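You operate a simulated robot arm through the tools that you are given. There is no shell and no other tool. Be economical: measure what you need, move in short steps, check, and stop when the job is done.

Carry out the task below with a simulated two-armed robot. There is one attempt and no reset: what you move stays moved.

Task
Put the orange lock on the brown tile. Fetch the black wedge and set it on the table shelf. Take the orange marker on the mixing table and put it away on the grey bench top. Open the black bench drawer, fetch the yellow crayon and set it in the inside of the black bench drawer, then shut the drawer. Put the orange connector that says "5 way" from the top of the side table on the white tile there and the orange connector marked "3 way" on the green tile there. Do these in any order.

The check looks at the end state, three seconds after you hand in, the way a careful person would. Anything else that was tipped, shoved, dropped, spilled or broken makes it a failure.

Robot
Two 7-joint arms with two-finger parallel grippers on one trunk, on a base that drives. Base frame: it is fixed to the floor where the robot stands at the start and does not move with it; the origin is under the middle of the robot, x ahead of it, y to its left, z up; the surface under the hand at the start is at about z = 0.82. Readings come in m, degrees, newtons and seconds.
The left shoulder is at the start at [0.202, 0.171, 1.054], the right one opposite. Places, roughly: black bench drawer [-3, 0.3, 0.7]; black wedge (9x4x3 cm) [0.7, -1, 0.8]; brown tile [0.75, 0.75, 0.75]; green tile [0.75, 2.75, 0.75]; grey bench top [-2.8, 3.7, 0.8]; inside of the black bench drawer [-3, 0.3, 0.7]; orange connector [0.75, 2.25, 0.75]; orange lock [0.75, 0.25, 0.75]; orange marker (5x4x4 cm) [0.7, 1.6, 0.9]; table shelf [0.6, -0.9, 0.3]; white tile [1, 2, 0.75]; yellow crayon (4x10x3 cm) [0.6, 1.8, 0.9]. Payload 4.4 kg a hand.
The TCP of each hand is the grasp point between the finger pads, 0.023 m short of the fingertips. In the tool frame z runs along the fingers and y along their closing line. The gripper opens to 0.094 m. The fingers are 0.038 m wide and 0.01 m thick; the gripper's body (0.054 by 0.096 m) begins 0.039 m behind the TCP.
Orientation is that of the tool frame in the base frame, as [roll, pitch, yaw] about the fixed x, y, z axes, in that order (R = Rz(yaw) Ry(pitch) Rx(roll)). With the fingers straight down and closing along the base's y, the tool's x points along the base's -x, its y along +y and its z along -z.

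Tools
- The arms move only by the tool jog_arm. It takes "left_series", "right_series" or both (then of equal length, played together; a hand with none holds still); each is a list of rows, each an object of numbers (a shift or turn left out is 0, a gripper value left out holds the last): "ax", "ay", "az": the turn, a rotation vector about the base's x, y, z in degrees; "dx", "dy", "dz": the shift along the base's x, y, z in m; "jaw": the finger opening in m, from 0 to 0.094. In form: [{"ax": .., "ay": .., "az": .., "dx": .., "dy": .., "dz": .., "jaw": ..}, ...]. A call has 1 to 8 rows; each row shifts and turns the commanded pose from where the row before left it. A row lasts 0.2 s, in which the tool goes at most 0.05 m and 8.6 degrees; a call with a longer step from one row to the next is refused whole, and so is a gripper value outside its range. Where a pose cannot be reached the arm comes as near as it can. A force on the tool above 40 N (or 10 N above the force at the start of the call, whichever is more), or a blocked arm, ends the call early, and 0.2 s more pass. The fingers move at their own pace (about 0.072 m/s each) and stop on an object; they squeeze with about 28 N. The grip force told is the motor's: it shows also when the fingers shut on nothing. Time passes only in rows, and 0.2 s behind the last, so rows that do not move let the fingers close. The reply holds the time, the measured pose of the TCP, the force on the tool along the base axes, the opening and the grip force, in the units named above and with some noise, with the torque about the TCP (base axes, N m) and any sound that the robot's microphone picked up, and new pictures: "pictures" is both (left out), scene, wrist or none (wrist: the cameras of the hands that moved).
- Cameras (640 x 400 px; columns grow to the right, rows downward): "scene" is now at [0.3382, 0.0005, 1.1742]; the picture's right is [0.02, -1.00, 0.00], its down [-0.63, -0.01, -0.77] and it looks along [0.77, 0.01, -0.63] (base axes); focal length 214 px, centre (320, 200). "left" rides on the left gripper at [0.086, -0.016, -0.075] in its tool frame; the picture's right is [0.18, 0.98, 0.00], its down [-0.58, 0.11, -0.81] and it looks along [-0.79, 0.15, 0.59] (tool axes); focal length 243 px, centre (320, 200). "right" rides on the right gripper at [0.086, 0.016, -0.074] in its tool frame; the picture's right is [-0.18, 0.98, 0.00], its down [-0.58, -0.11, -0.81] and it looks along [-0.79, -0.15, 0.59] (tool axes); focal length 243 px, centre (320, 200). There is no depth. A picture from a camera that has moved, and an enlarged one, comes with that camera's place and axes in the base frame and with its lens.
- raise_lower(by): slides the trunk up (or, below 0, down) by that many m; the arms and the scene camera ride with it, the base frame stays. It gives what a move gives, with no picture.
- steer(legs): drives the robot by 1 to 6 legs, each [ahead, left, turn to the left] in m, m and degrees, along the robot's own axes; the way and the turn of a leg run together, so that a leg with both is an arc; at most 1.5 m and 180 degrees a leg. The arms and the cameras ride along, it lands a little off, and it stops where it bumps. It gives what a move gives, and a new picture of the scene camera.
- head_to(pan, tilt): turns the head with the scene camera to pan (to the left, within 80 degrees either way) and tilt (down, from -29 to 69), counted from straight ahead of the robot. It gives what a move gives, and a new picture of the scene camera.
- inspect(camera, box): a new picture of the part [left, top, right, bottom] of that camera's present view, enlarged. No time passes.
- close_job(): hands the job in; it is judged then, once.

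Go step by step. Nothing tells you exact positions but the pictures and the camera data: compare them with the known pose of the tool, close in by small moves and look again before you grip or let go. The budget is 207 turns and 260 pictures, counting those below and the enlarged ones. Unless the task says otherwise, let go and move clear before handing in.

The tools are called after "Request:" as a command line: name --argument value ..., lists and objects as JSON in quotes. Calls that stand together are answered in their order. jog_arm: Moves the arms, as the interface text tells. Its arguments: {"type":"object","properties":{"left_series":{"type":"array","items":{"type":"object","properties":{"ax":{"type":"number"},"ay":{"type":"number"},"az":{"type":"number"},"dx":{"type":"number"},"dy":{"type":"number"},"dz":{"type":"number"},"jaw":{"type":"number"}}}},"right_series":{"type":"array","items":{"type":"object","properties":{"ax":{"type":"number"},"ay":{"type":"number"},"az":{"type":"number"},"dx":{"type":"number"},"dy":{"type":"number"},"dz":{"type":"number"},"jaw":{"type":"number"}}}},"pictures":{"type":"string","enum":["both","scene","wrist","none"]}},"required":[]} The other tools are called the same way: raise_lower (by) slides the trunk up or down; steer (legs) drives the base; head_to (pan, tilt) turns the head that bears the scene camera; inspect (camera, box) takes an enlarged picture of a part of a camera's view; close_job () hands the job in.

At the start:

```text
time: 0.0
left_position: [0.4671, 0.2077, 1.0705]
left_tool_rot: [-180.0, 0.0, -179.9]
left_force: [-0.4, 0.3, -0.1]
left_ft_torque: [0.0, 0.03, -0.01]
left_opening: 0.0939
left_grip_force: 0.1
right_position: [0.4947, -0.1905, 1.0791]
right_tool_rot: [-180.0, 0.0, -179.9]
right_force: [-0.4, 1.0, 0.1]
right_ft_torque: [0.03, 0.03, 0.05]
right_opening: 0.0942
right_grip_force: 0.1
trunk travel left (down, up): [-0.075, 0.313]
robot x, y, heading: [-0.0013, -0.0001, 0.1]
head pan, tilt: [1.1, 39.4]
```

scene: 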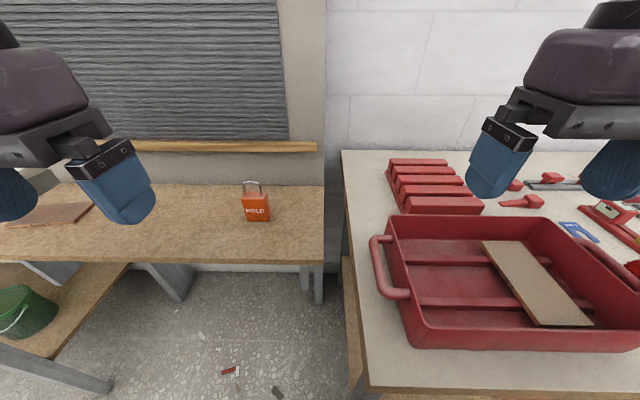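
right: 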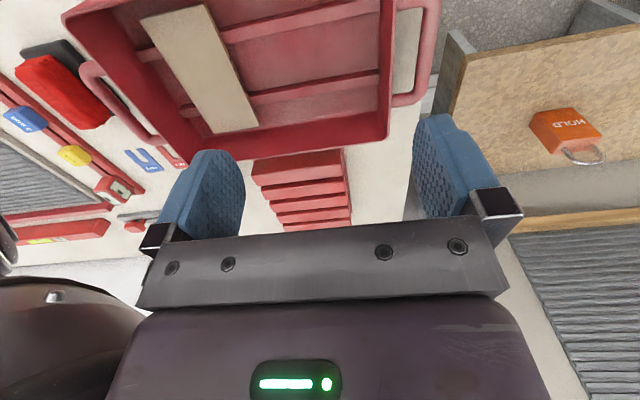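
left: 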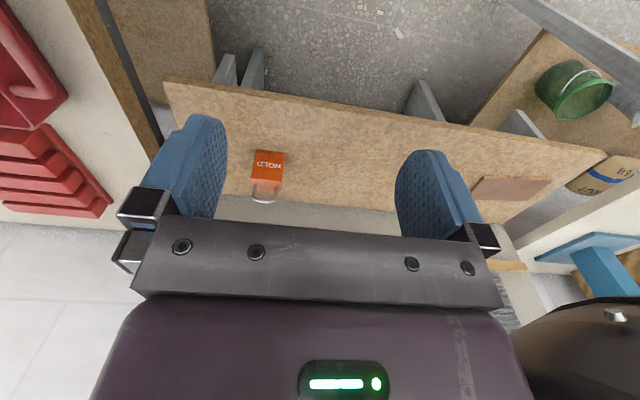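

The orange lock is on the wood bench ahead-left, with the brown tile further to its left. I'll take closer looks before reaching.

Request:
inspect --camera "scene" --box '[200, 160, 330, 241]'

Request:
head_to --pan 50 --tilt 35

Request:
head_to --pan -50 --tilt 35

```text
4.92 times, centred on (265, 200) of scene
camera zoom: at [0.3382, 0.0005, 1.1742], right [0.02, -1.0, 0.0], down [-0.63, -0.01, -0.77], along [0.77, 0.01, -0.63], focal length 1056 px, centre (591, 198)
```

zoom: 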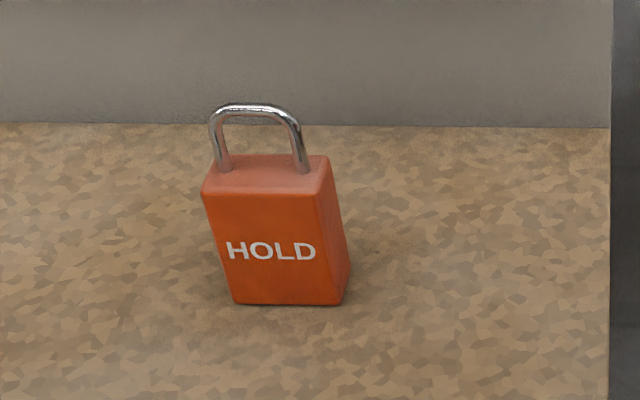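

```text
time: 1.2
left_position: [0.4681, 0.2073, 1.0703]
left_tool_rot: [180.0, 0.0, 179.9]
left_force: [0.0, -0.6, 1.2]
left_ft_torque: [0.03, 0.0, 0.0]
left_opening: 0.0939
left_grip_force: 0.1
right_position: [0.4957, -0.1894, 1.0788]
right_tool_rot: [-180.0, 0.0, 180.0]
right_force: [0.4, -1.2, -0.5]
right_ft_torque: [0.0, -0.02, 0.0]
right_opening: 0.0939
right_grip_force: 0.1
trunk travel left (down, up): [-0.075, 0.313]
robot x, y, heading: [-0.0009, -0.0005, -0.2]
head pan, tilt: [50.0, 35.0]
camera scene: at [0.3095, 0.0663, 1.1808], right [0.77, -0.64, 0.0], down [-0.37, -0.44, -0.82], along [0.53, 0.63, -0.57], focal length 214 px, centre (320, 200)
```

scene: 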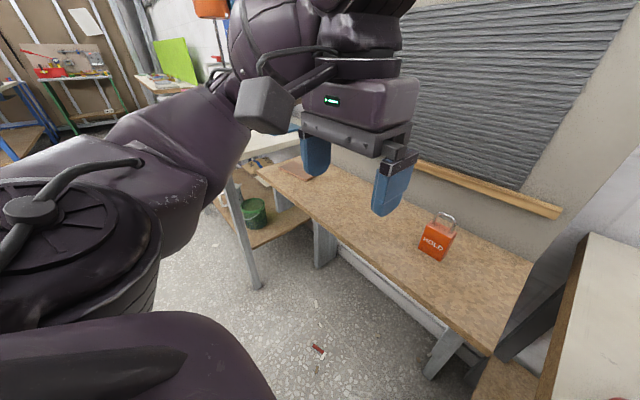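

```text
time: 2.9
left_position: [0.4676, 0.2071, 1.0708]
left_tool_rot: [-180.0, 0.0, -179.9]
left_force: [0.6, 0.6, 0.2]
left_ft_torque: [0.01, -0.03, 0.0]
left_opening: 0.094
left_grip_force: 0.0
right_position: [0.4957, -0.1889, 1.0788]
right_tool_rot: [179.9, -0.1, 180.0]
right_force: [0.1, 0.0, 0.6]
right_ft_torque: [0.02, -0.01, 0.0]
right_opening: 0.094
right_grip_force: 0.1
trunk travel left (down, up): [-0.075, 0.313]
robot x, y, heading: [0.0019, 0.0003, -0.3]
head pan, tilt: [-50.0, 35.0]
camera scene: at [0.3095, -0.0685, 1.1808], right [-0.77, -0.64, 0.0], down [-0.37, 0.44, -0.82], along [0.53, -0.63, -0.57], focal length 214 px, centre (320, 200)
```

scene: 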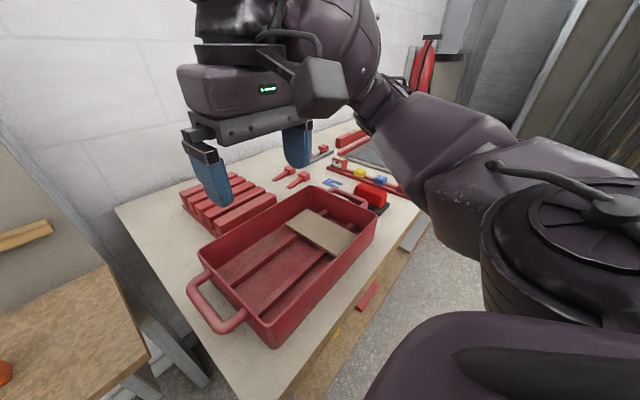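

The lock stands upright near (0.77, 0.17) with its face toward me. I'll bring the left hand above and short of it for a closer look.

Request:
jog_arm --left_series '[{"dx": 0.04, "dy": -0.006, "dz": -0.02}, {"dx": 0.04, "dy": -0.006, "dz": -0.02}, {"dx": 0.04, "dy": -0.006, "dz": -0.02}, {"dx": 0.04, "dy": -0.006, "dz": -0.02}, {"dx": 0.04, "dy": -0.006, "dz": -0.01}]' --pictures "wrist"

Request:
head_to --pan 15 --tilt 40

```text
time: 4.1
left_position: [0.6645, 0.1776, 0.9789]
left_tool_rot: [179.9, -0.1, -180.0]
left_force: [0.1, 0.0, -0.5]
left_ft_torque: [0.02, 0.02, -0.03]
left_opening: 0.0939
left_grip_force: 0.2
right_position: [0.4962, -0.1883, 1.0782]
right_tool_rot: [180.0, -0.1, 180.0]
right_force: [1.1, 0.6, -0.4]
right_ft_torque: [-0.04, 0.03, -0.03]
right_opening: 0.0939
right_grip_force: 0.1
trunk travel left (down, up): [-0.075, 0.313]
robot x, y, heading: [-0.0019, -0.0038, -0.1]
head pan, tilt: [-50.0, 35.0]
camera left: at [0.5792, 0.1615, 1.0536], right [-0.18, 0.98, 0.0], down [0.58, 0.11, 0.81], along [0.79, 0.15, -0.59], focal length 243 px, centre (320, 200)
```

left: 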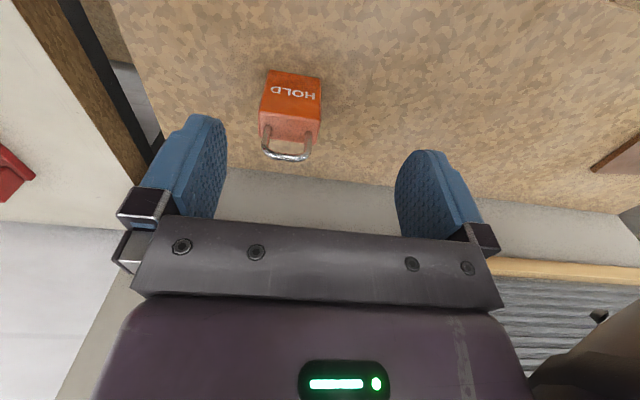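

```text
time: 5.5
left_position: [0.6642, 0.1777, 0.9808]
left_tool_rot: [179.9, 0.1, -180.0]
left_force: [-0.5, 0.4, 0.3]
left_ft_torque: [-0.03, -0.01, 0.02]
left_opening: 0.094
left_grip_force: 0.0
right_position: [0.4948, -0.1891, 1.0795]
right_tool_rot: [-180.0, 0.1, -179.9]
right_force: [-0.4, -0.4, -0.6]
right_ft_torque: [0.01, 0.03, 0.01]
right_opening: 0.0941
right_grip_force: 0.1
trunk travel left (down, up): [-0.075, 0.313]
robot x, y, heading: [0.0007, 0.0054, 0.1]
head pan, tilt: [15.0, 40.0]
camera scene: at [0.335, 0.0208, 1.1732], right [0.26, -0.97, 0.0], down [-0.62, -0.17, -0.77], along [0.74, 0.2, -0.64], focal length 214 px, centre (320, 200)
```

scene: 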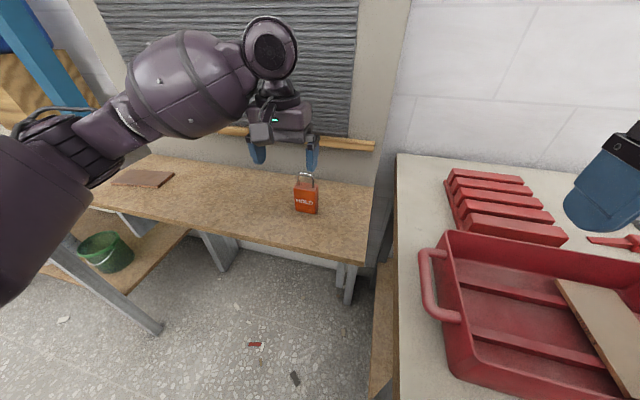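

Triangulation puts the lock at about (0.722, 0.159), body top ≈0.872, shackle top ≈0.911, bench ≈0.80. I'll move above it and check.

Request:
jog_arm --left_series '[{"dx": 0.029, "dy": -0.009}, {"dx": 0.029, "dy": -0.0095}, {"dz": -0.04}, {}]' --pictures "both"

```text
time: 6.5
left_position: [0.7241, 0.1597, 0.9415]
left_tool_rot: [179.9, 0.2, -180.0]
left_force: [0.0, 0.3, 0.1]
left_ft_torque: [-0.02, -0.01, -0.01]
left_opening: 0.0939
left_grip_force: 0.1
right_position: [0.4937, -0.1889, 1.0796]
right_tool_rot: [-179.9, 0.2, -180.0]
right_force: [-0.1, 0.2, 0.9]
right_ft_torque: [0.02, -0.04, 0.01]
right_opening: 0.0939
right_grip_force: 0.0
trunk travel left (down, up): [-0.075, 0.313]
robot x, y, heading: [-0.0008, 0.0036, 0.5]
head pan, tilt: [15.0, 40.0]
camera scene: at [0.3342, 0.0208, 1.1737], right [0.26, -0.97, 0.0], down [-0.62, -0.17, -0.77], along [0.74, 0.2, -0.64], focal length 214 px, centre (320, 200)
camera left: at [0.637, 0.1434, 1.0157], right [-0.18, 0.98, 0.0], down [0.58, 0.11, 0.81], along [0.79, 0.15, -0.59], focal length 243 px, centre (320, 200)
```

scene: 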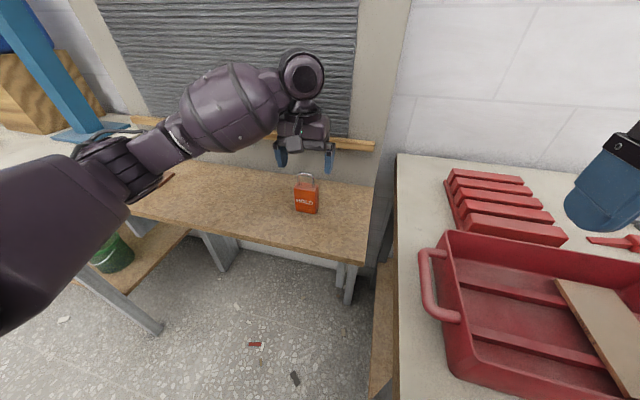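
left: 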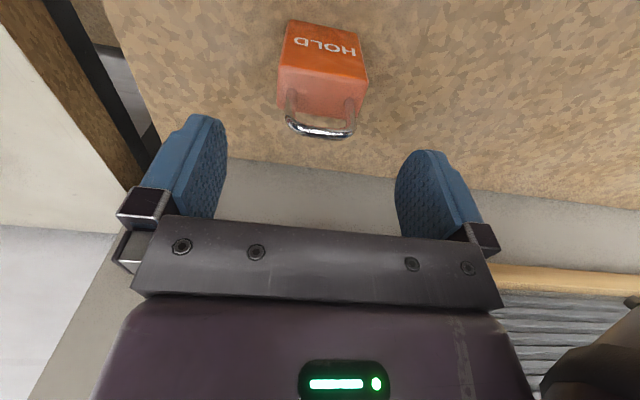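

Alignment looks good; descending so the pads straddle the body top, then closing.

Request:
jog_arm --left_series '[{"dz": -0.03}, {"dz": -0.032}, {}, {"jaw": 0.04}, {"jaw": 0.03}, {}, {}]' --pictures "wrist"

```text
time: 8.1
left_position: [0.7249, 0.1591, 0.8776]
left_tool_rot: [180.0, -0.1, -179.9]
left_force: [-0.2, -0.2, 0.3]
left_ft_torque: [-0.01, -0.03, 0.0]
left_opening: 0.0542
left_grip_force: 27.7
right_position: [0.4931, -0.1898, 1.0788]
right_tool_rot: [180.0, -0.1, 180.0]
right_force: [-0.6, -0.4, -1.2]
right_ft_torque: [0.01, -0.01, -0.03]
right_opening: 0.0944
right_grip_force: 0.0
trunk travel left (down, up): [-0.075, 0.313]
robot x, y, heading: [-0.001, 0.0032, 0.1]
head pan, tilt: [15.0, 40.0]
camera left: at [0.6377, 0.1431, 0.9526], right [-0.18, 0.98, 0.0], down [0.58, 0.11, 0.81], along [0.79, 0.15, -0.59], focal length 243 px, centre (320, 200)
```

left: 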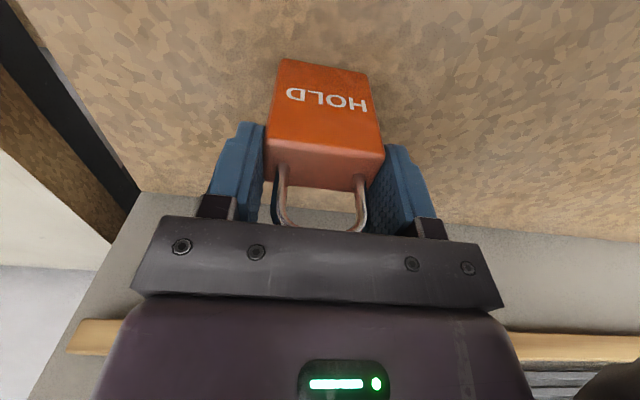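

The lock is gripped (0.054 m, 27.7 N). I lift it and look left before driving.

Request:
jog_arm --left_series '[{"dz": 0.04}, {"dz": 0.04}, {"dz": 0.03, "dx": -0.02}, {"dx": -0.03}]' --pictures "none"

Request:
head_to --pan 65 --tilt 30

```text
time: 9.1
left_position: [0.6731, 0.1586, 0.9884]
left_tool_rot: [-180.0, 0.1, -179.9]
left_force: [0.0, -0.8, -1.1]
left_ft_torque: [0.0, -0.01, 0.0]
left_opening: 0.0542
left_grip_force: 28.1
right_position: [0.4949, -0.1892, 1.0798]
right_tool_rot: [-180.0, 0.0, -180.0]
right_force: [0.0, 0.6, 0.4]
right_ft_torque: [0.01, 0.0, -0.03]
right_opening: 0.0938
right_grip_force: 0.0
trunk travel left (down, up): [-0.075, 0.313]
robot x, y, heading: [0.0014, 0.0024, 0.1]
head pan, tilt: [15.0, 40.0]
```

```text
time: 10.3
left_position: [0.6745, 0.1586, 0.9874]
left_tool_rot: [-180.0, -0.1, 180.0]
left_force: [-0.1, -0.6, -0.7]
left_ft_torque: [0.0, 0.0, -0.01]
left_opening: 0.0541
left_grip_force: 28.0
right_position: [0.4943, -0.1896, 1.0789]
right_tool_rot: [179.9, 0.1, 180.0]
right_force: [-0.8, -1.0, 0.7]
right_ft_torque: [0.0, 0.02, 0.0]
right_opening: 0.0938
right_grip_force: 0.1
trunk travel left (down, up): [-0.075, 0.313]
robot x, y, heading: [0.0021, 0.0041, -0.2]
head pan, tilt: [65.0, 30.0]
camera scene: at [0.2912, 0.0808, 1.1886], right [0.91, -0.42, 0.0], down [-0.21, -0.45, -0.87], along [0.37, 0.78, -0.5], focal length 214 px, centre (320, 200)
```

scene: 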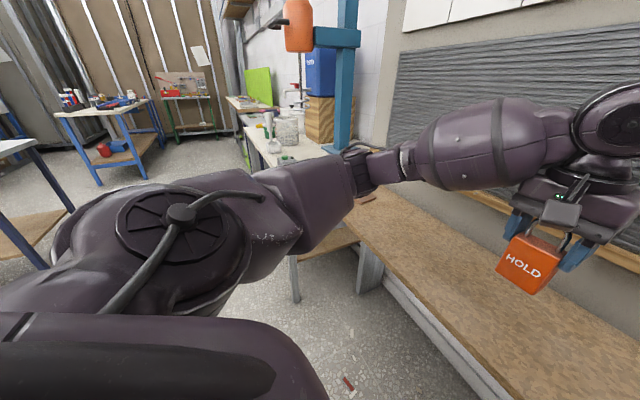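

Path along the left is clear (mixing table leg around (0.52, 0.97)). I drive left 0.35 m with the lock held.

Request:
steer --legs '[[0, 0.35, 0]]'

Request:
head_to --pan 25 --tilt 45

```text
time: 14.0
left_position: [0.6743, 0.5152, 0.9877]
left_tool_rot: [179.9, 0.0, 179.9]
left_force: [-0.3, 0.9, 0.0]
left_ft_torque: [-0.04, 0.0, 0.0]
left_opening: 0.0543
left_grip_force: 28.0
right_position: [0.4952, 0.1685, 1.0788]
right_tool_rot: [179.9, 0.0, 179.9]
right_force: [0.0, -1.0, 0.1]
right_ft_torque: [0.01, -0.01, 0.02]
right_opening: 0.094
right_grip_force: 0.0
trunk travel left (down, up): [-0.075, 0.313]
robot x, y, heading: [-0.0028, 0.3593, -0.3]
head pan, tilt: [65.0, 30.0]
camera scene: at [0.2917, 0.4387, 1.1886], right [0.91, -0.42, 0.0], down [-0.21, -0.45, -0.87], along [0.37, 0.78, -0.5], focal length 214 px, centre (320, 200)
```

scene: 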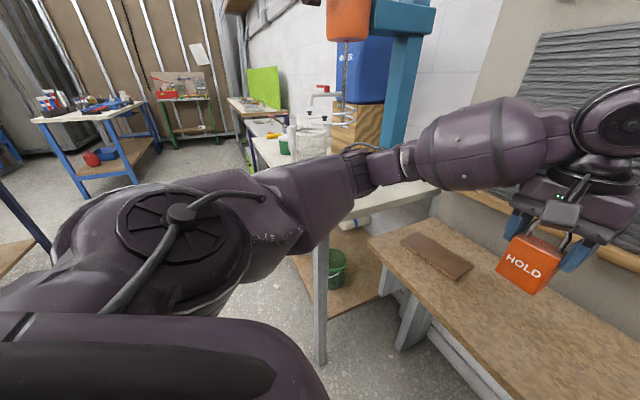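

```text
time: 15.1
left_position: [0.6756, 0.5156, 0.9874]
left_tool_rot: [180.0, 0.0, 179.9]
left_force: [-0.2, -0.1, -0.7]
left_ft_torque: [0.0, 0.01, -0.02]
left_opening: 0.0541
left_grip_force: 27.9
right_position: [0.4945, 0.1682, 1.079]
right_tool_rot: [-179.9, -0.1, 179.9]
right_force: [0.4, -0.1, -0.2]
right_ft_torque: [0.0, -0.01, 0.01]
right_opening: 0.0938
right_grip_force: 0.2
trunk travel left (down, up): [-0.075, 0.313]
robot x, y, heading: [0.0031, 0.3597, 0.1]
head pan, tilt: [25.0, 45.0]
camera scene: at [0.327, 0.3909, 1.166], right [0.42, -0.91, 0.0], down [-0.64, -0.3, -0.71], along [0.64, 0.3, -0.71], focal length 214 px, centre (320, 200)
```

scene: 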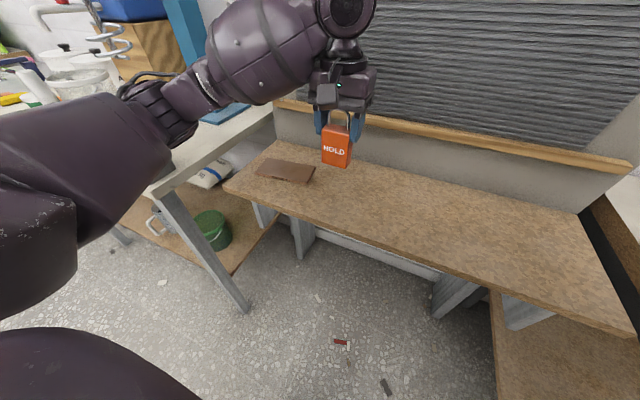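

The tile centre is about (0.707, 0.668). I move the lock above it and check.

Request:
jog_arm --left_series '[{"dx": 0.01, "dy": 0.04}, {"dx": 0.01, "dy": 0.04}, {"dx": 0.01, "dy": 0.04}, {"dx": 0.005, "dy": 0.032}, {"dz": -0.04}, {"dz": -0.02}, {}]' --pictures "both"

```text
time: 16.6
left_position: [0.7094, 0.6686, 0.9285]
left_tool_rot: [179.9, 0.0, 179.9]
left_force: [0.2, -0.2, -0.5]
left_ft_torque: [0.01, -0.03, -0.01]
left_opening: 0.0542
left_grip_force: 27.8
right_position: [0.4952, 0.1679, 1.0796]
right_tool_rot: [180.0, -0.1, 179.8]
right_force: [0.3, -0.2, -0.2]
right_ft_torque: [0.02, 0.02, -0.08]
right_opening: 0.0941
right_grip_force: 0.1
trunk travel left (down, up): [-0.075, 0.313]
robot x, y, heading: [0.0012, 0.361, -0.3]
head pan, tilt: [25.0, 45.0]
camera scene: at [0.327, 0.3908, 1.166], right [0.42, -0.91, 0.0], down [-0.64, -0.3, -0.71], along [0.64, 0.3, -0.71], focal length 214 px, centre (320, 200)
camera left: at [0.6222, 0.6536, 1.003], right [-0.18, 0.98, 0.0], down [0.58, 0.11, 0.81], along [0.79, 0.15, -0.59], focal length 243 px, centre (320, 200)
```

scene: 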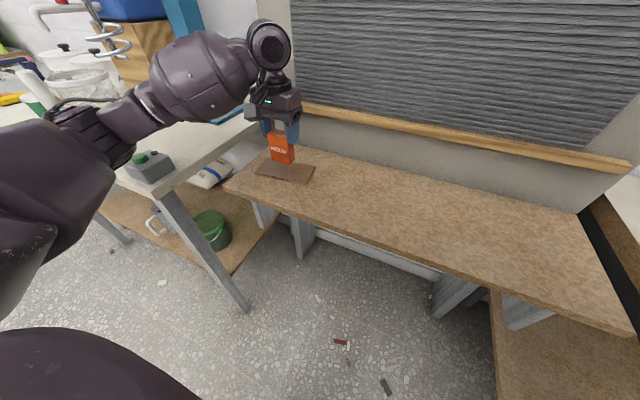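
left: 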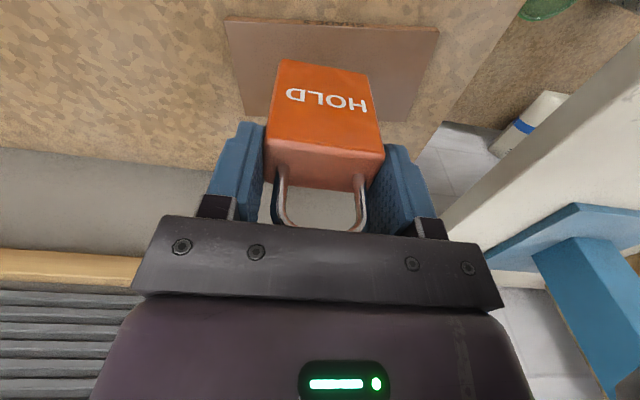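

Tile centre refines to (0.716, 0.678). I nudge and lower until contact.

Request:
jog_arm --left_series '[{"dx": 0.009, "dy": 0.008, "dz": -0.01}, {"dz": -0.02}, {"dz": -0.008}, {"dz": -0.004}, {}]' --pictures "wrist"

```text
time: 17.9
left_position: [0.7185, 0.6755, 0.8881]
left_tool_rot: [-179.9, 0.1, 179.9]
left_force: [1.3, 0.0, 4.5]
left_ft_torque: [0.09, 0.0, -0.01]
left_opening: 0.0543
left_grip_force: 28.3
right_position: [0.4932, 0.168, 1.0795]
right_tool_rot: [-179.9, -0.1, 179.9]
right_force: [-0.4, 0.1, 0.2]
right_ft_torque: [0.01, 0.01, -0.02]
right_opening: 0.0941
right_grip_force: 0.0
trunk travel left (down, up): [-0.075, 0.313]
robot x, y, heading: [0.0015, 0.3577, -0.4]
head pan, tilt: [25.0, 45.0]
camera left: at [0.6317, 0.66, 0.9613], right [-0.18, 0.98, 0.0], down [0.58, 0.11, 0.81], along [0.79, 0.15, -0.59], focal length 243 px, centre (320, 200)
```

left: 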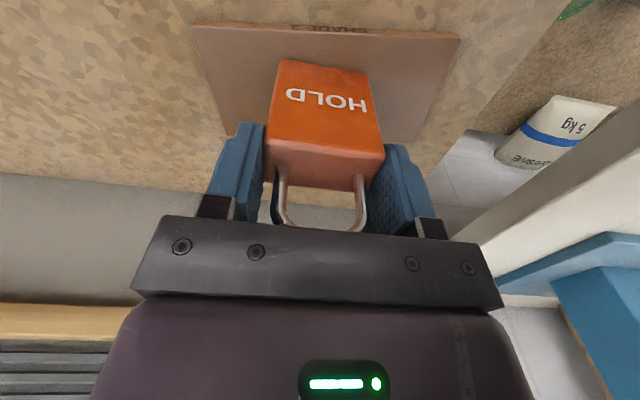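

Contact is felt (4.5 N) and the lock sits on the tile. I release, rise clear and check.

Request:
jog_arm --left_series '[{"jaw": 0.07}, {"jaw": 0.094}, {}, {"dz": 0.02}, {"dz": 0.04}, {"dz": 0.05}, {"dz": 0.04, "dx": -0.03}]' --pictures "both"

```text
time: 19.4
left_position: [0.6864, 0.6756, 1.0391]
left_tool_rot: [-179.9, 0.2, 179.9]
left_force: [0.1, -0.9, 1.0]
left_ft_torque: [-0.02, -0.03, 0.02]
left_opening: 0.0941
left_grip_force: 0.0
right_position: [0.4934, 0.1674, 1.0806]
right_tool_rot: [-179.9, 0.2, 179.9]
right_force: [-0.1, -0.4, 0.1]
right_ft_torque: [0.02, -0.02, -0.01]
right_opening: 0.0938
right_grip_force: 0.0
trunk travel left (down, up): [-0.075, 0.313]
robot x, y, heading: [0.0029, 0.3584, -0.3]
head pan, tilt: [25.0, 45.0]
camera scene: at [0.3255, 0.3909, 1.1668], right [0.42, -0.91, 0.0], down [-0.64, -0.3, -0.71], along [0.64, 0.3, -0.71], focal length 214 px, centre (320, 200)
camera left: at [0.5995, 0.6605, 1.1138], right [-0.18, 0.98, 0.0], down [0.58, 0.11, 0.81], along [0.79, 0.15, -0.59], focal length 243 px, centre (320, 200)
```

scene: 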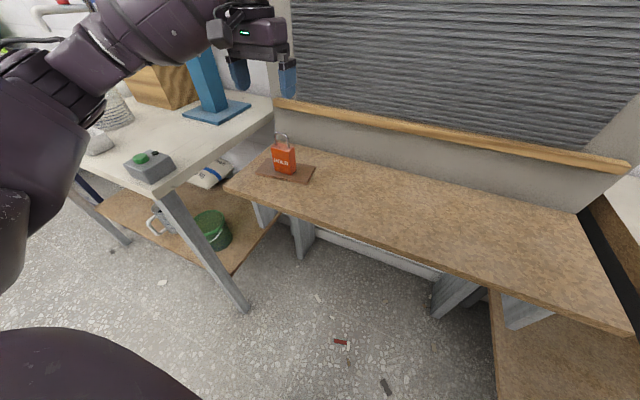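
left: 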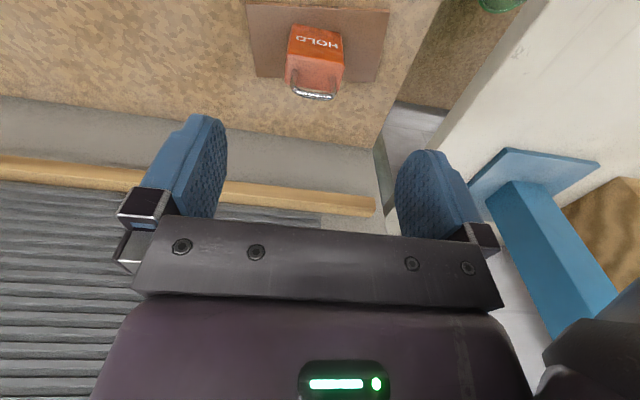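

The lock stands on the brown tile. Next, the wedge on the right: retract the left hand and drive right, looking that way.

Request:
jog_arm --left_series '[{"dx": -0.04, "dy": -0.02, "dz": 0.01}, {"dx": -0.04, "dy": -0.02, "dz": 0.01}, {"dx": -0.04, "dy": -0.02, "dz": 0.01}, {"dx": -0.04, "dy": -0.02}, {"dx": -0.04, "dy": -0.02}]' --pictures "none"

Request:
head_to --pan -40 --tilt 35

Request:
steer --legs '[[-0.1, 0, 0], [0, -0.85, 0]]'

```text
time: 20.6
left_position: [0.488, 0.5741, 1.0653]
left_tool_rot: [-179.9, -0.1, 179.9]
left_force: [-0.3, -0.4, 0.0]
left_ft_torque: [0.0, 0.0, -0.01]
left_opening: 0.0939
left_grip_force: 0.1
right_position: [0.4952, 0.1674, 1.0804]
right_tool_rot: [-179.9, 0.0, 179.8]
right_force: [0.3, 0.2, 0.2]
right_ft_torque: [-0.01, -0.02, 0.02]
right_opening: 0.0941
right_grip_force: 0.1
trunk travel left (down, up): [-0.075, 0.313]
robot x, y, heading: [-0.002, 0.3578, 0.3]
head pan, tilt: [25.0, 45.0]
```

```text
time: 22.0
left_position: [0.4894, 0.575, 1.0652]
left_tool_rot: [-180.0, -0.1, 179.9]
left_force: [0.3, 0.4, 0.7]
left_ft_torque: [0.01, 0.01, -0.01]
left_opening: 0.094
left_grip_force: 0.1
right_position: [0.4946, 0.1678, 1.0789]
right_tool_rot: [-180.0, 0.0, 179.9]
right_force: [0.6, -0.1, -0.1]
right_ft_torque: [0.02, 0.05, 0.06]
right_opening: 0.0941
right_grip_force: 0.2
trunk travel left (down, up): [-0.075, 0.313]
robot x, y, heading: [0.0002, 0.359, 0.1]
head pan, tilt: [-40.0, 35.0]
camera scene: at [0.3206, 0.3, 1.1808], right [-0.64, -0.77, 0.0], down [-0.44, 0.37, -0.82], along [0.63, -0.53, -0.57], focal length 214 px, centre (320, 200)
```

scene: 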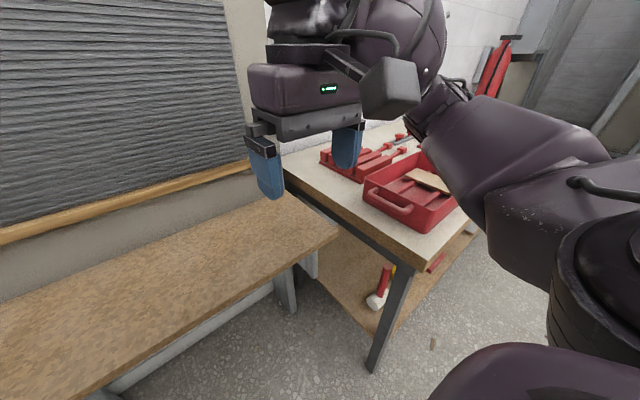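

```text
time: 30.6
left_position: [0.3836, -0.2846, 1.0663]
left_tool_rot: [180.0, 0.0, 179.3]
left_force: [0.7, -0.2, 0.0]
left_ft_torque: [0.0, -0.01, -0.06]
left_opening: 0.0941
left_grip_force: 0.0
right_position: [0.3863, -0.691, 1.0781]
right_tool_rot: [-180.0, 0.0, 179.5]
right_force: [-0.2, 0.2, -0.4]
right_ft_torque: [-0.01, 0.0, 0.0]
right_opening: 0.094
right_grip_force: 0.0
trunk travel left (down, up): [-0.075, 0.313]
robot x, y, heading: [-0.1083, -0.4988, -0.6]
head pan, tilt: [-40.0, 35.0]
camera scene: at [0.2135, -0.5582, 1.1808], right [-0.65, -0.76, 0.0], down [-0.44, 0.37, -0.82], along [0.62, -0.53, -0.57], focal length 214 px, centre (320, 200)
```

scene: 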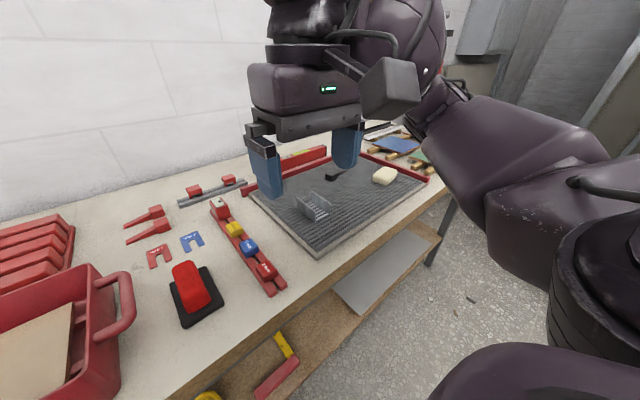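

The wedge should be on the ribbed mat. I drive further right and look straight at it.

Request:
steer --legs '[[0, -0.35, 0]]'

Request:
head_to --pan -5 --tilt 45

```text
time: 34.3
left_position: [0.3803, -0.632, 1.0646]
left_tool_rot: [179.9, 0.0, 179.4]
left_force: [0.1, -1.1, 0.6]
left_ft_torque: [0.03, 0.05, -0.01]
left_opening: 0.0941
left_grip_force: 0.1
right_position: [0.3832, -1.0397, 1.0793]
right_tool_rot: [-179.9, -0.1, 179.3]
right_force: [-0.3, -0.6, -0.2]
right_ft_torque: [0.04, -0.02, -0.03]
right_opening: 0.094
right_grip_force: 0.0
trunk travel left (down, up): [-0.075, 0.313]
robot x, y, heading: [-0.1074, -0.8448, -0.6]
head pan, tilt: [-40.0, 35.0]
camera scene: at [0.2098, -0.9057, 1.1808], right [-0.65, -0.76, 0.0], down [-0.44, 0.37, -0.82], along [0.62, -0.53, -0.57], focal length 214 px, centre (320, 200)
```

scene: 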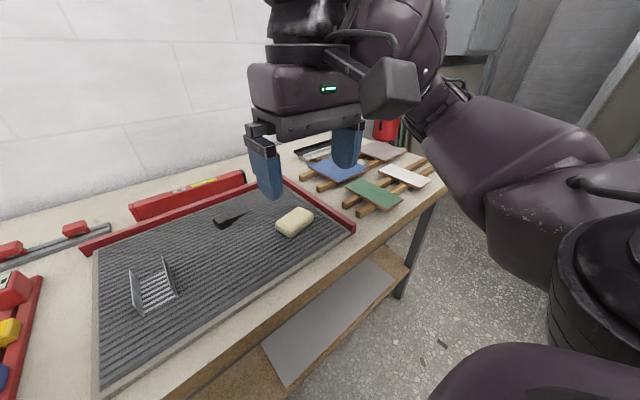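

```text
time: 35.3
left_position: [0.3816, -0.6326, 1.065]
left_tool_rot: [179.9, 0.1, 179.3]
left_force: [0.2, 0.2, 0.2]
left_ft_torque: [-0.01, -0.02, 0.0]
left_opening: 0.0939
left_grip_force: 0.0
right_position: [0.3821, -1.0384, 1.0792]
right_tool_rot: [-179.9, 0.1, 179.4]
right_force: [-1.0, -0.3, -0.2]
right_ft_torque: [0.0, 0.0, -0.02]
right_opening: 0.0942
right_grip_force: 0.2
trunk travel left (down, up): [-0.075, 0.313]
robot x, y, heading: [-0.1088, -0.8414, -0.8]
head pan, tilt: [-5.0, 45.0]
camera scene: at [0.2239, -0.8563, 1.166], right [-0.1, -1.0, 0.0], down [-0.7, 0.07, -0.71], along [0.7, -0.07, -0.71], focal length 214 px, centre (320, 200)
```

scene: 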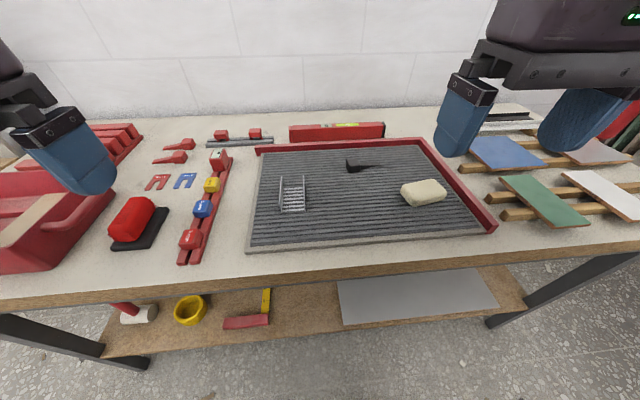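

Request:
inspect --camera "scene" --box '[310, 130, 422, 200]'

Request:
inspect --camera "scene" --box '[260, 240, 580, 400]'

```text
5.71 times, centred on (366, 165) of scene
camera zoom: at [0.2239, -0.8563, 1.166], right [-0.1, -1.0, 0.0], down [-0.7, 0.07, -0.71], along [0.7, -0.07, -0.71], focal length 1226 px, centre (57, 400)
```

zoom: 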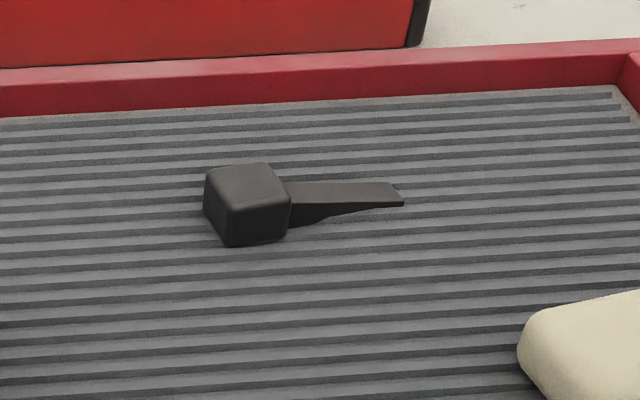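

```text
2.00 times, centred on (420, 320) of scene
camera zoom: at [0.2239, -0.8563, 1.166], right [-0.1, -1.0, 0.0], down [-0.7, 0.07, -0.71], along [0.7, -0.07, -0.71], focal length 429 px, centre (120, -40)
```

zoom: 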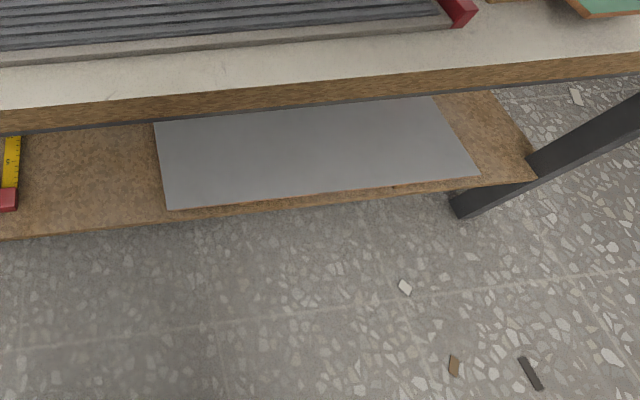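

The wedge block is near (0.64, −0.98) with its tongue toward −y, and the wooden shelf lies below. I'll turn the right hand to close along x and bring it above.

Request:
jog_arm --right_series '[{"az": 8.2, "dx": 0.03}, {"az": 8.2, "dx": 0.03}, {"az": 8.2, "dx": 0.03}, {"az": 8.2, "dx": 0.03}, {"az": 8.2, "dx": 0.03}, {"az": 8.2, "dx": 0.02}, {"az": 8.2}, {"az": 8.2}]' --pictures "none"

Request:
jog_arm --right_series '[{"az": 8.2, "dz": -0.02, "dx": 0.015}, {"az": 8.2, "dz": -0.02, "dx": 0.015}, {"az": 8, "dz": -0.02, "dx": 0.015}, {"ax": 7, "dz": -0.01, "dx": 0.015}, {"ax": 7, "dz": -0.01}, {"ax": 6, "dz": -0.01}, {}]' --pictures "both"

```text
time: 37.1
left_position: [0.3794, -0.6306, 1.0651]
left_tool_rot: [-180.0, 0.0, 179.3]
left_force: [-0.7, 0.6, 0.5]
left_ft_torque: [-0.03, -0.02, 0.01]
left_opening: 0.094
left_grip_force: 0.0
right_position: [0.5405, -1.0294, 1.0776]
right_tool_rot: [180.0, 0.0, -115.1]
right_force: [-1.6, -0.3, -0.2]
right_ft_torque: [0.0, -0.02, -0.01]
right_opening: 0.094
right_grip_force: 0.0
right hand out of reach, approached as far as the arm can: row 8
trunk travel left (down, up): [-0.075, 0.313]
robot x, y, heading: [-0.1107, -0.8456, -0.8]
head pan, tilt: [-5.0, 45.0]
```

```text
time: 38.7
left_position: [0.3807, -0.6323, 1.067]
left_tool_rot: [-180.0, 0.2, 179.3]
left_force: [-0.5, -0.1, -0.2]
left_ft_torque: [-0.01, -0.02, 0.0]
left_opening: 0.094
left_grip_force: 0.0
right_position: [0.4423, -0.9, 1.0131]
right_tool_rot: [179.8, 20.1, -90.8]
right_force: [0.1, -0.2, 0.0]
right_ft_torque: [-0.02, -0.01, -0.03]
right_opening: 0.0939
right_grip_force: 0.1
right hand out of reach, approached as far as the arm can: row 1, 2, 3, 4, 5
trunk travel left (down, up): [-0.075, 0.313]
robot x, y, heading: [-0.1075, -0.8434, -0.7]
head pan, tilt: [-5.0, 45.0]
camera scene: at [0.2228, -0.8563, 1.1667], right [-0.1, -1.0, 0.0], down [-0.7, 0.07, -0.71], along [0.7, -0.07, -0.71], focal length 214 px, centre (320, 200)
camera right: at [0.4248, -1.0073, 1.0521], right [-0.98, 0.19, 0.06], down [0.11, 0.27, 0.96], along [0.16, 0.94, -0.29], focal length 243 px, centre (320, 200)
```

scene: 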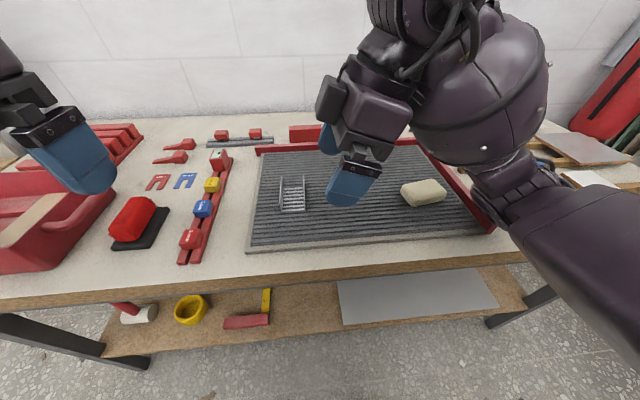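
right: 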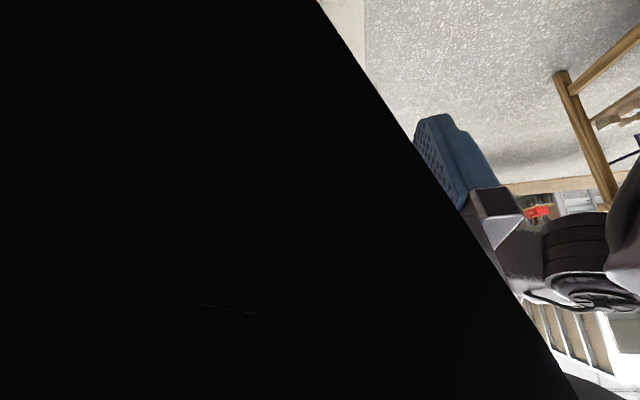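

The hand has been lagging its command; I let it settle and check the pose.

Request:
jog_arm --right_series '[{}, {}, {}]' --pictures "scene"

```text
time: 39.5
left_position: [0.3798, -0.6311, 1.0664]
left_tool_rot: [-180.0, 0.1, 179.5]
left_force: [-0.1, -0.3, -0.7]
left_ft_torque: [-0.03, 0.0, 0.03]
left_opening: 0.0941
left_grip_force: 0.0
right_position: [0.4424, -0.8994, 1.013]
right_tool_rot: [179.8, 19.9, -90.7]
right_force: [-1.5, -0.6, 0.0]
right_ft_torque: [-0.01, -0.01, 0.03]
right_opening: 0.0941
right_grip_force: 0.0
trunk travel left (down, up): [-0.075, 0.313]
robot x, y, heading: [-0.1119, -0.8492, -0.8]
head pan, tilt: [-5.0, 45.0]
camera scene: at [0.2228, -0.8562, 1.1665], right [-0.1, -1.0, 0.0], down [-0.7, 0.07, -0.71], along [0.7, -0.07, -0.71], focal length 214 px, centre (320, 200)
```

scene: 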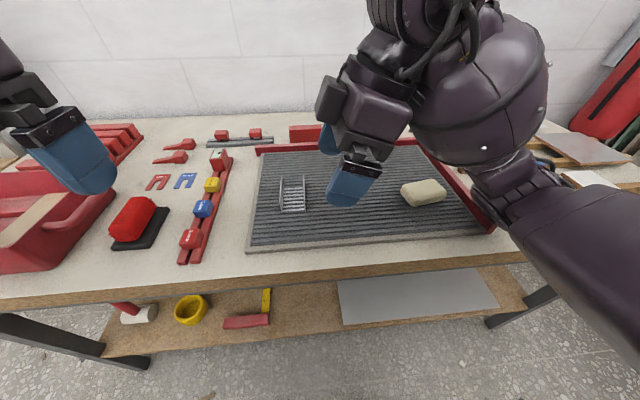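

Turning that way runs into wrist limits. I unwind and turn the hand the other way (−90°) instead.

Request:
jog_arm --right_series '[{"ax": -7, "dz": 0.01}, {"ax": -7, "dz": 0.02}, {"ax": -6, "dz": 0.02}, {"az": -8.4, "dy": -0.02}, {"az": -8.4, "dy": -0.02}, {"az": -8.4, "dy": -0.02}, {"az": -8.4, "dy": -0.02}, {"az": -8.4}]' --pictures "none"

Request:
jog_arm --right_series '[{"az": -8.4}, {"az": -8.4}, {"az": -8.4}, {"az": -8.4}, {"az": -8.4}, {"az": -8.4}, {"az": -8.4}, {"az": -8.4}]' --pictures "none"

Request:
jog_arm --right_series '[{"az": -8.4, "dx": 0.03}, {"az": -8.4, "dx": 0.03}, {"az": -8.4, "dx": 0.03}, {"az": -8.4, "dx": 0.03}, {"az": -8.4}, {"az": -8.4}, {"az": -8.4}, {"az": -8.4}]' --pictures "both"

```text
time: 41.3
left_position: [0.3808, -0.6317, 1.0662]
left_tool_rot: [-180.0, 0.0, 179.5]
left_force: [-0.7, -0.7, -0.1]
left_ft_torque: [0.01, -0.02, 0.01]
left_opening: 0.094
left_grip_force: 0.1
right_position: [0.4437, -0.979, 1.0608]
right_tool_rot: [180.0, 0.1, -132.7]
right_force: [0.4, -0.3, 0.5]
right_ft_torque: [-0.01, 0.01, 0.01]
right_opening: 0.094
right_grip_force: 0.1
trunk travel left (down, up): [-0.075, 0.313]
robot x, y, heading: [-0.1114, -0.8431, -0.7]
head pan, tilt: [-5.0, 45.0]
```

```text
time: 43.1
left_position: [0.3796, -0.6317, 1.0648]
left_tool_rot: [179.9, 0.0, 179.3]
left_force: [0.1, 0.5, -0.7]
left_ft_torque: [0.01, 0.01, 0.0]
left_opening: 0.094
left_grip_force: 0.2
right_position: [0.4441, -0.9778, 1.0611]
right_tool_rot: [-180.0, 0.0, 160.0]
right_force: [0.5, -0.1, 0.3]
right_ft_torque: [-0.04, -0.01, -0.02]
right_opening: 0.094
right_grip_force: 0.0
trunk travel left (down, up): [-0.075, 0.313]
robot x, y, heading: [-0.1131, -0.8432, -0.6]
head pan, tilt: [-5.0, 45.0]
```

```text
time: 44.9
left_position: [0.381, -0.6316, 1.0659]
left_tool_rot: [-180.0, 0.0, 179.4]
left_force: [0.4, 0.3, 0.2]
left_ft_torque: [-0.01, -0.02, -0.06]
left_opening: 0.0939
left_grip_force: 0.1
right_position: [0.563, -0.98, 1.0602]
right_tool_rot: [180.0, 0.0, 92.8]
right_force: [-0.3, 0.1, 0.1]
right_ft_torque: [-0.01, -0.03, 0.0]
right_opening: 0.0942
right_grip_force: 0.1
trunk travel left (down, up): [-0.075, 0.313]
robot x, y, heading: [-0.1121, -0.8479, -0.4]
head pan, tilt: [-5.0, 45.0]
camera scene: at [0.2239, -0.8562, 1.166], right [-0.1, -1.0, 0.0], down [-0.7, 0.07, -0.71], along [0.7, -0.07, -0.71], focal length 214 px, centre (320, 200)
camera right: at [0.5747, -0.892, 1.1347], right [0.99, -0.14, 0.0], down [-0.08, -0.59, 0.81], along [-0.11, -0.8, -0.59], focal length 243 px, centre (320, 200)
```

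scene: 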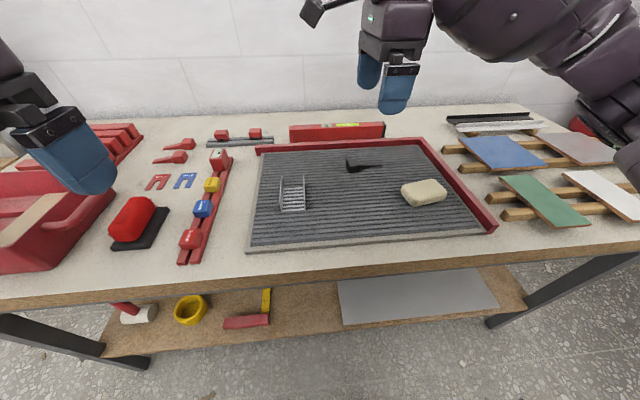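
right: 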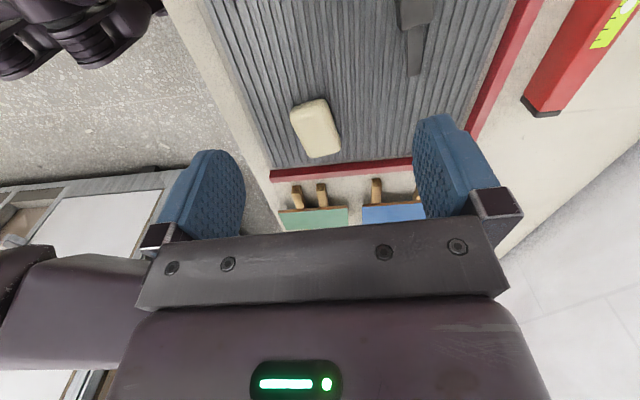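

This orientation works. The block is at about (0.662, −0.983), top ≈0.85. I tilt 20° toward −y and come closer.

Request:
jog_arm --right_series '[{"dx": 0.033, "dz": -0.02, "az": -3}, {"dx": 0.033, "dz": -0.02}, {"dx": 0.033, "dz": -0.02}, {"ax": -7, "dz": -0.03}, {"ax": -7, "dz": -0.03}, {"ax": -6}, {}]' --pictures "both"

```text
time: 46.5
left_position: [0.3812, -0.6323, 1.0664]
left_tool_rot: [180.0, 0.0, 179.4]
left_force: [-0.8, 0.4, -1.7]
left_ft_torque: [0.02, -0.02, 0.01]
left_opening: 0.0938
left_grip_force: 0.1
right_position: [0.6616, -0.9793, 0.9396]
right_tool_rot: [-179.9, 20.2, 89.9]
right_force: [0.0, -0.4, -0.2]
right_ft_torque: [-0.02, 0.02, 0.01]
right_opening: 0.0941
right_grip_force: 0.0
trunk travel left (down, up): [-0.075, 0.313]
robot x, y, heading: [-0.1107, -0.8435, -0.5]
head pan, tilt: [-5.0, 45.0]
camera scene: at [0.2241, -0.8563, 1.1659], right [-0.1, -1.0, 0.0], down [-0.7, 0.07, -0.71], along [0.7, -0.07, -0.71], focal length 214 px, centre (320, 200)
camera right: at [0.6784, -0.8727, 0.9781], right [0.98, -0.17, 0.06], down [-0.11, -0.27, 0.96], along [-0.15, -0.95, -0.28], focal length 243 px, centre (320, 200)
```

scene: 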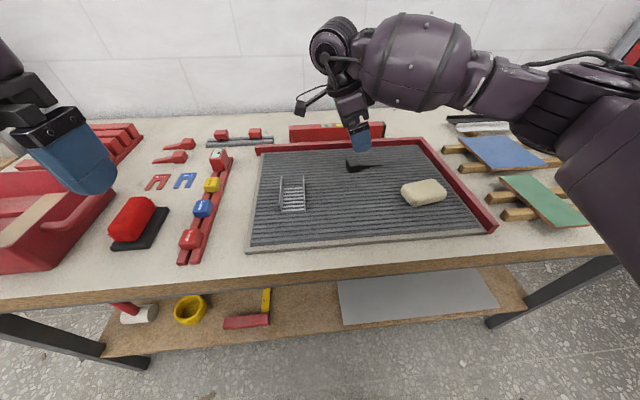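
right: 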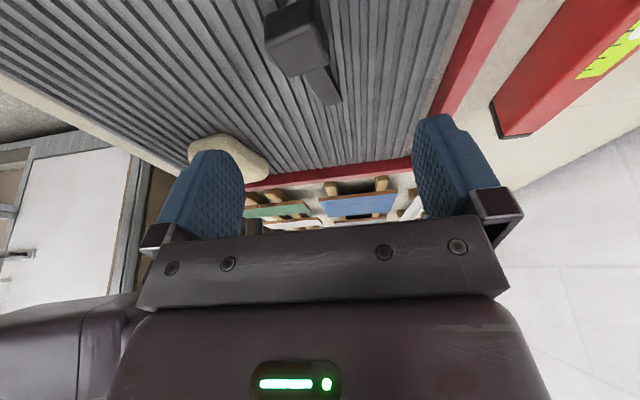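

Request:
inspect --camera "right" --box '[220, 0, 400, 112]'

```text
3.56 times, centred on (310, 56) of right
camera zoom: at [0.6784, -0.8727, 0.9781], right [0.98, -0.17, 0.06], down [-0.11, -0.27, 0.96], along [-0.15, -0.95, -0.28], focal length 863 px, centre (356, 712)
```

zoom: 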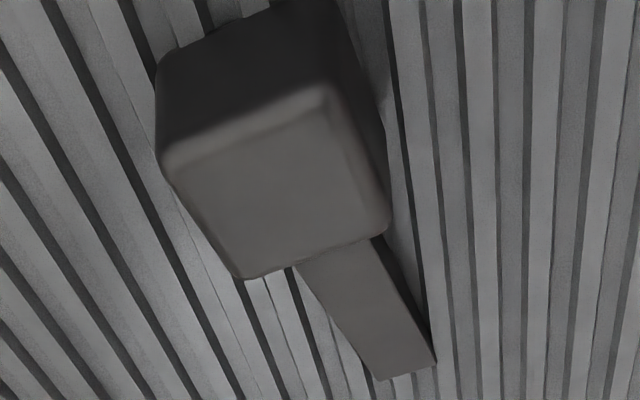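

The block is yawed ≈11°, centre (0.653, −0.987). I align yaw and descend with the fingers straddling it.

Request:
jog_arm --right_series '[{"az": 6, "dx": -0.0086, "dy": -0.002}, {"az": 5}, {"dz": -0.03}, {"dz": -0.02}, {}]' --pictures "both"

```text
time: 47.7
left_position: [0.3804, -0.632, 1.0669]
left_tool_rot: [-180.0, -0.1, 179.3]
left_force: [0.0, 0.4, 0.1]
left_ft_torque: [0.01, -0.01, -0.05]
left_opening: 0.094
left_grip_force: 0.0
right_position: [0.6531, -0.9805, 0.8916]
right_tool_rot: [-179.9, 20.0, 101.0]
right_force: [0.0, 0.8, 0.5]
right_ft_torque: [0.04, -0.01, -0.02]
right_opening: 0.0939
right_grip_force: 0.0
trunk travel left (down, up): [-0.075, 0.313]
robot x, y, heading: [-0.1137, -0.85, -0.6]
head pan, tilt: [-5.0, 45.0]
camera scene: at [0.2237, -0.8562, 1.1661], right [-0.1, -1.0, 0.0], down [-0.7, 0.07, -0.71], along [0.7, -0.07, -0.71], focal length 214 px, centre (320, 200)
camera right: at [0.6485, -0.8732, 0.9306], right [1.0, 0.02, 0.06], down [-0.06, -0.29, 0.96], along [0.03, -0.96, -0.28], focal length 243 px, centre (320, 200)
```

scene: 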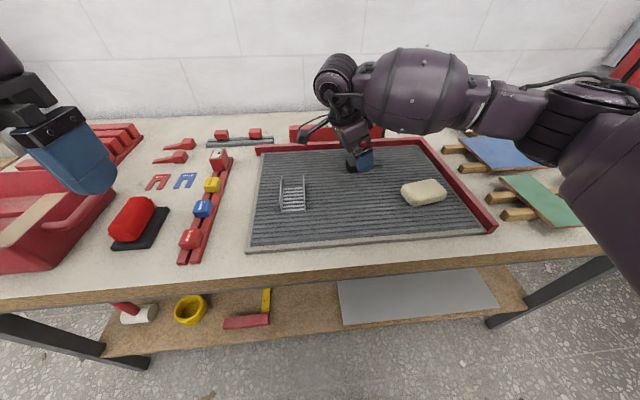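
right: 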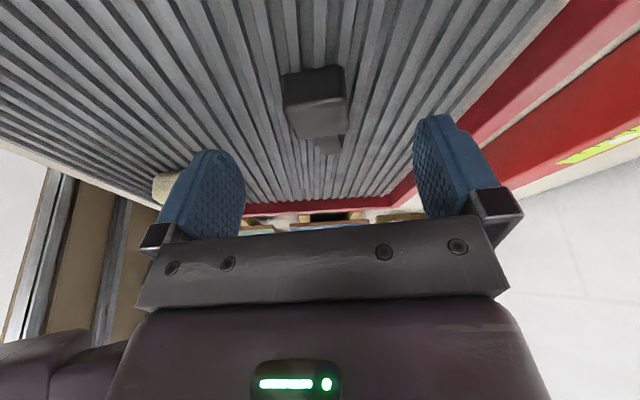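

Aligned. I descend the last 3 cm and close.

Request:
jog_arm --right_series '[{"dz": -0.015}, {"dz": -0.013}, {}, {"jaw": 0.05}, {"jaw": 0.02}, {"jaw": 0.015}, {}, {}]' --pictures "wrist"

```text
time: 49.5
left_position: [0.3794, -0.6312, 1.0652]
left_tool_rot: [-180.0, 0.1, 179.4]
left_force: [-0.1, 0.1, -0.1]
left_ft_torque: [0.02, -0.02, -0.05]
left_opening: 0.094
left_grip_force: 0.0
right_position: [0.6536, -0.9819, 0.8629]
right_tool_rot: [180.0, 20.0, 101.0]
right_force: [-2.6, 0.4, 2.4]
right_ft_torque: [-0.01, 0.11, -0.01]
right_opening: 0.0311
right_grip_force: 27.8
trunk travel left (down, up): [-0.075, 0.313]
robot x, y, heading: [-0.1084, -0.8472, -0.8]
head pan, tilt: [-5.0, 45.0]
camera right: at [0.6491, -0.8743, 0.9024], right [1.0, 0.02, 0.06], down [-0.06, -0.29, 0.96], along [0.03, -0.96, -0.28], focal length 243 px, centre (320, 200)
```

right: 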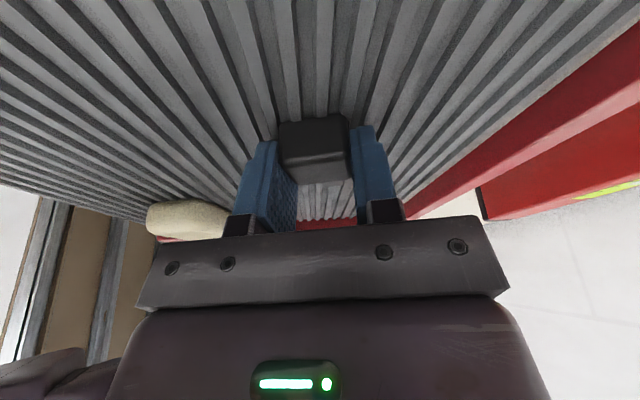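

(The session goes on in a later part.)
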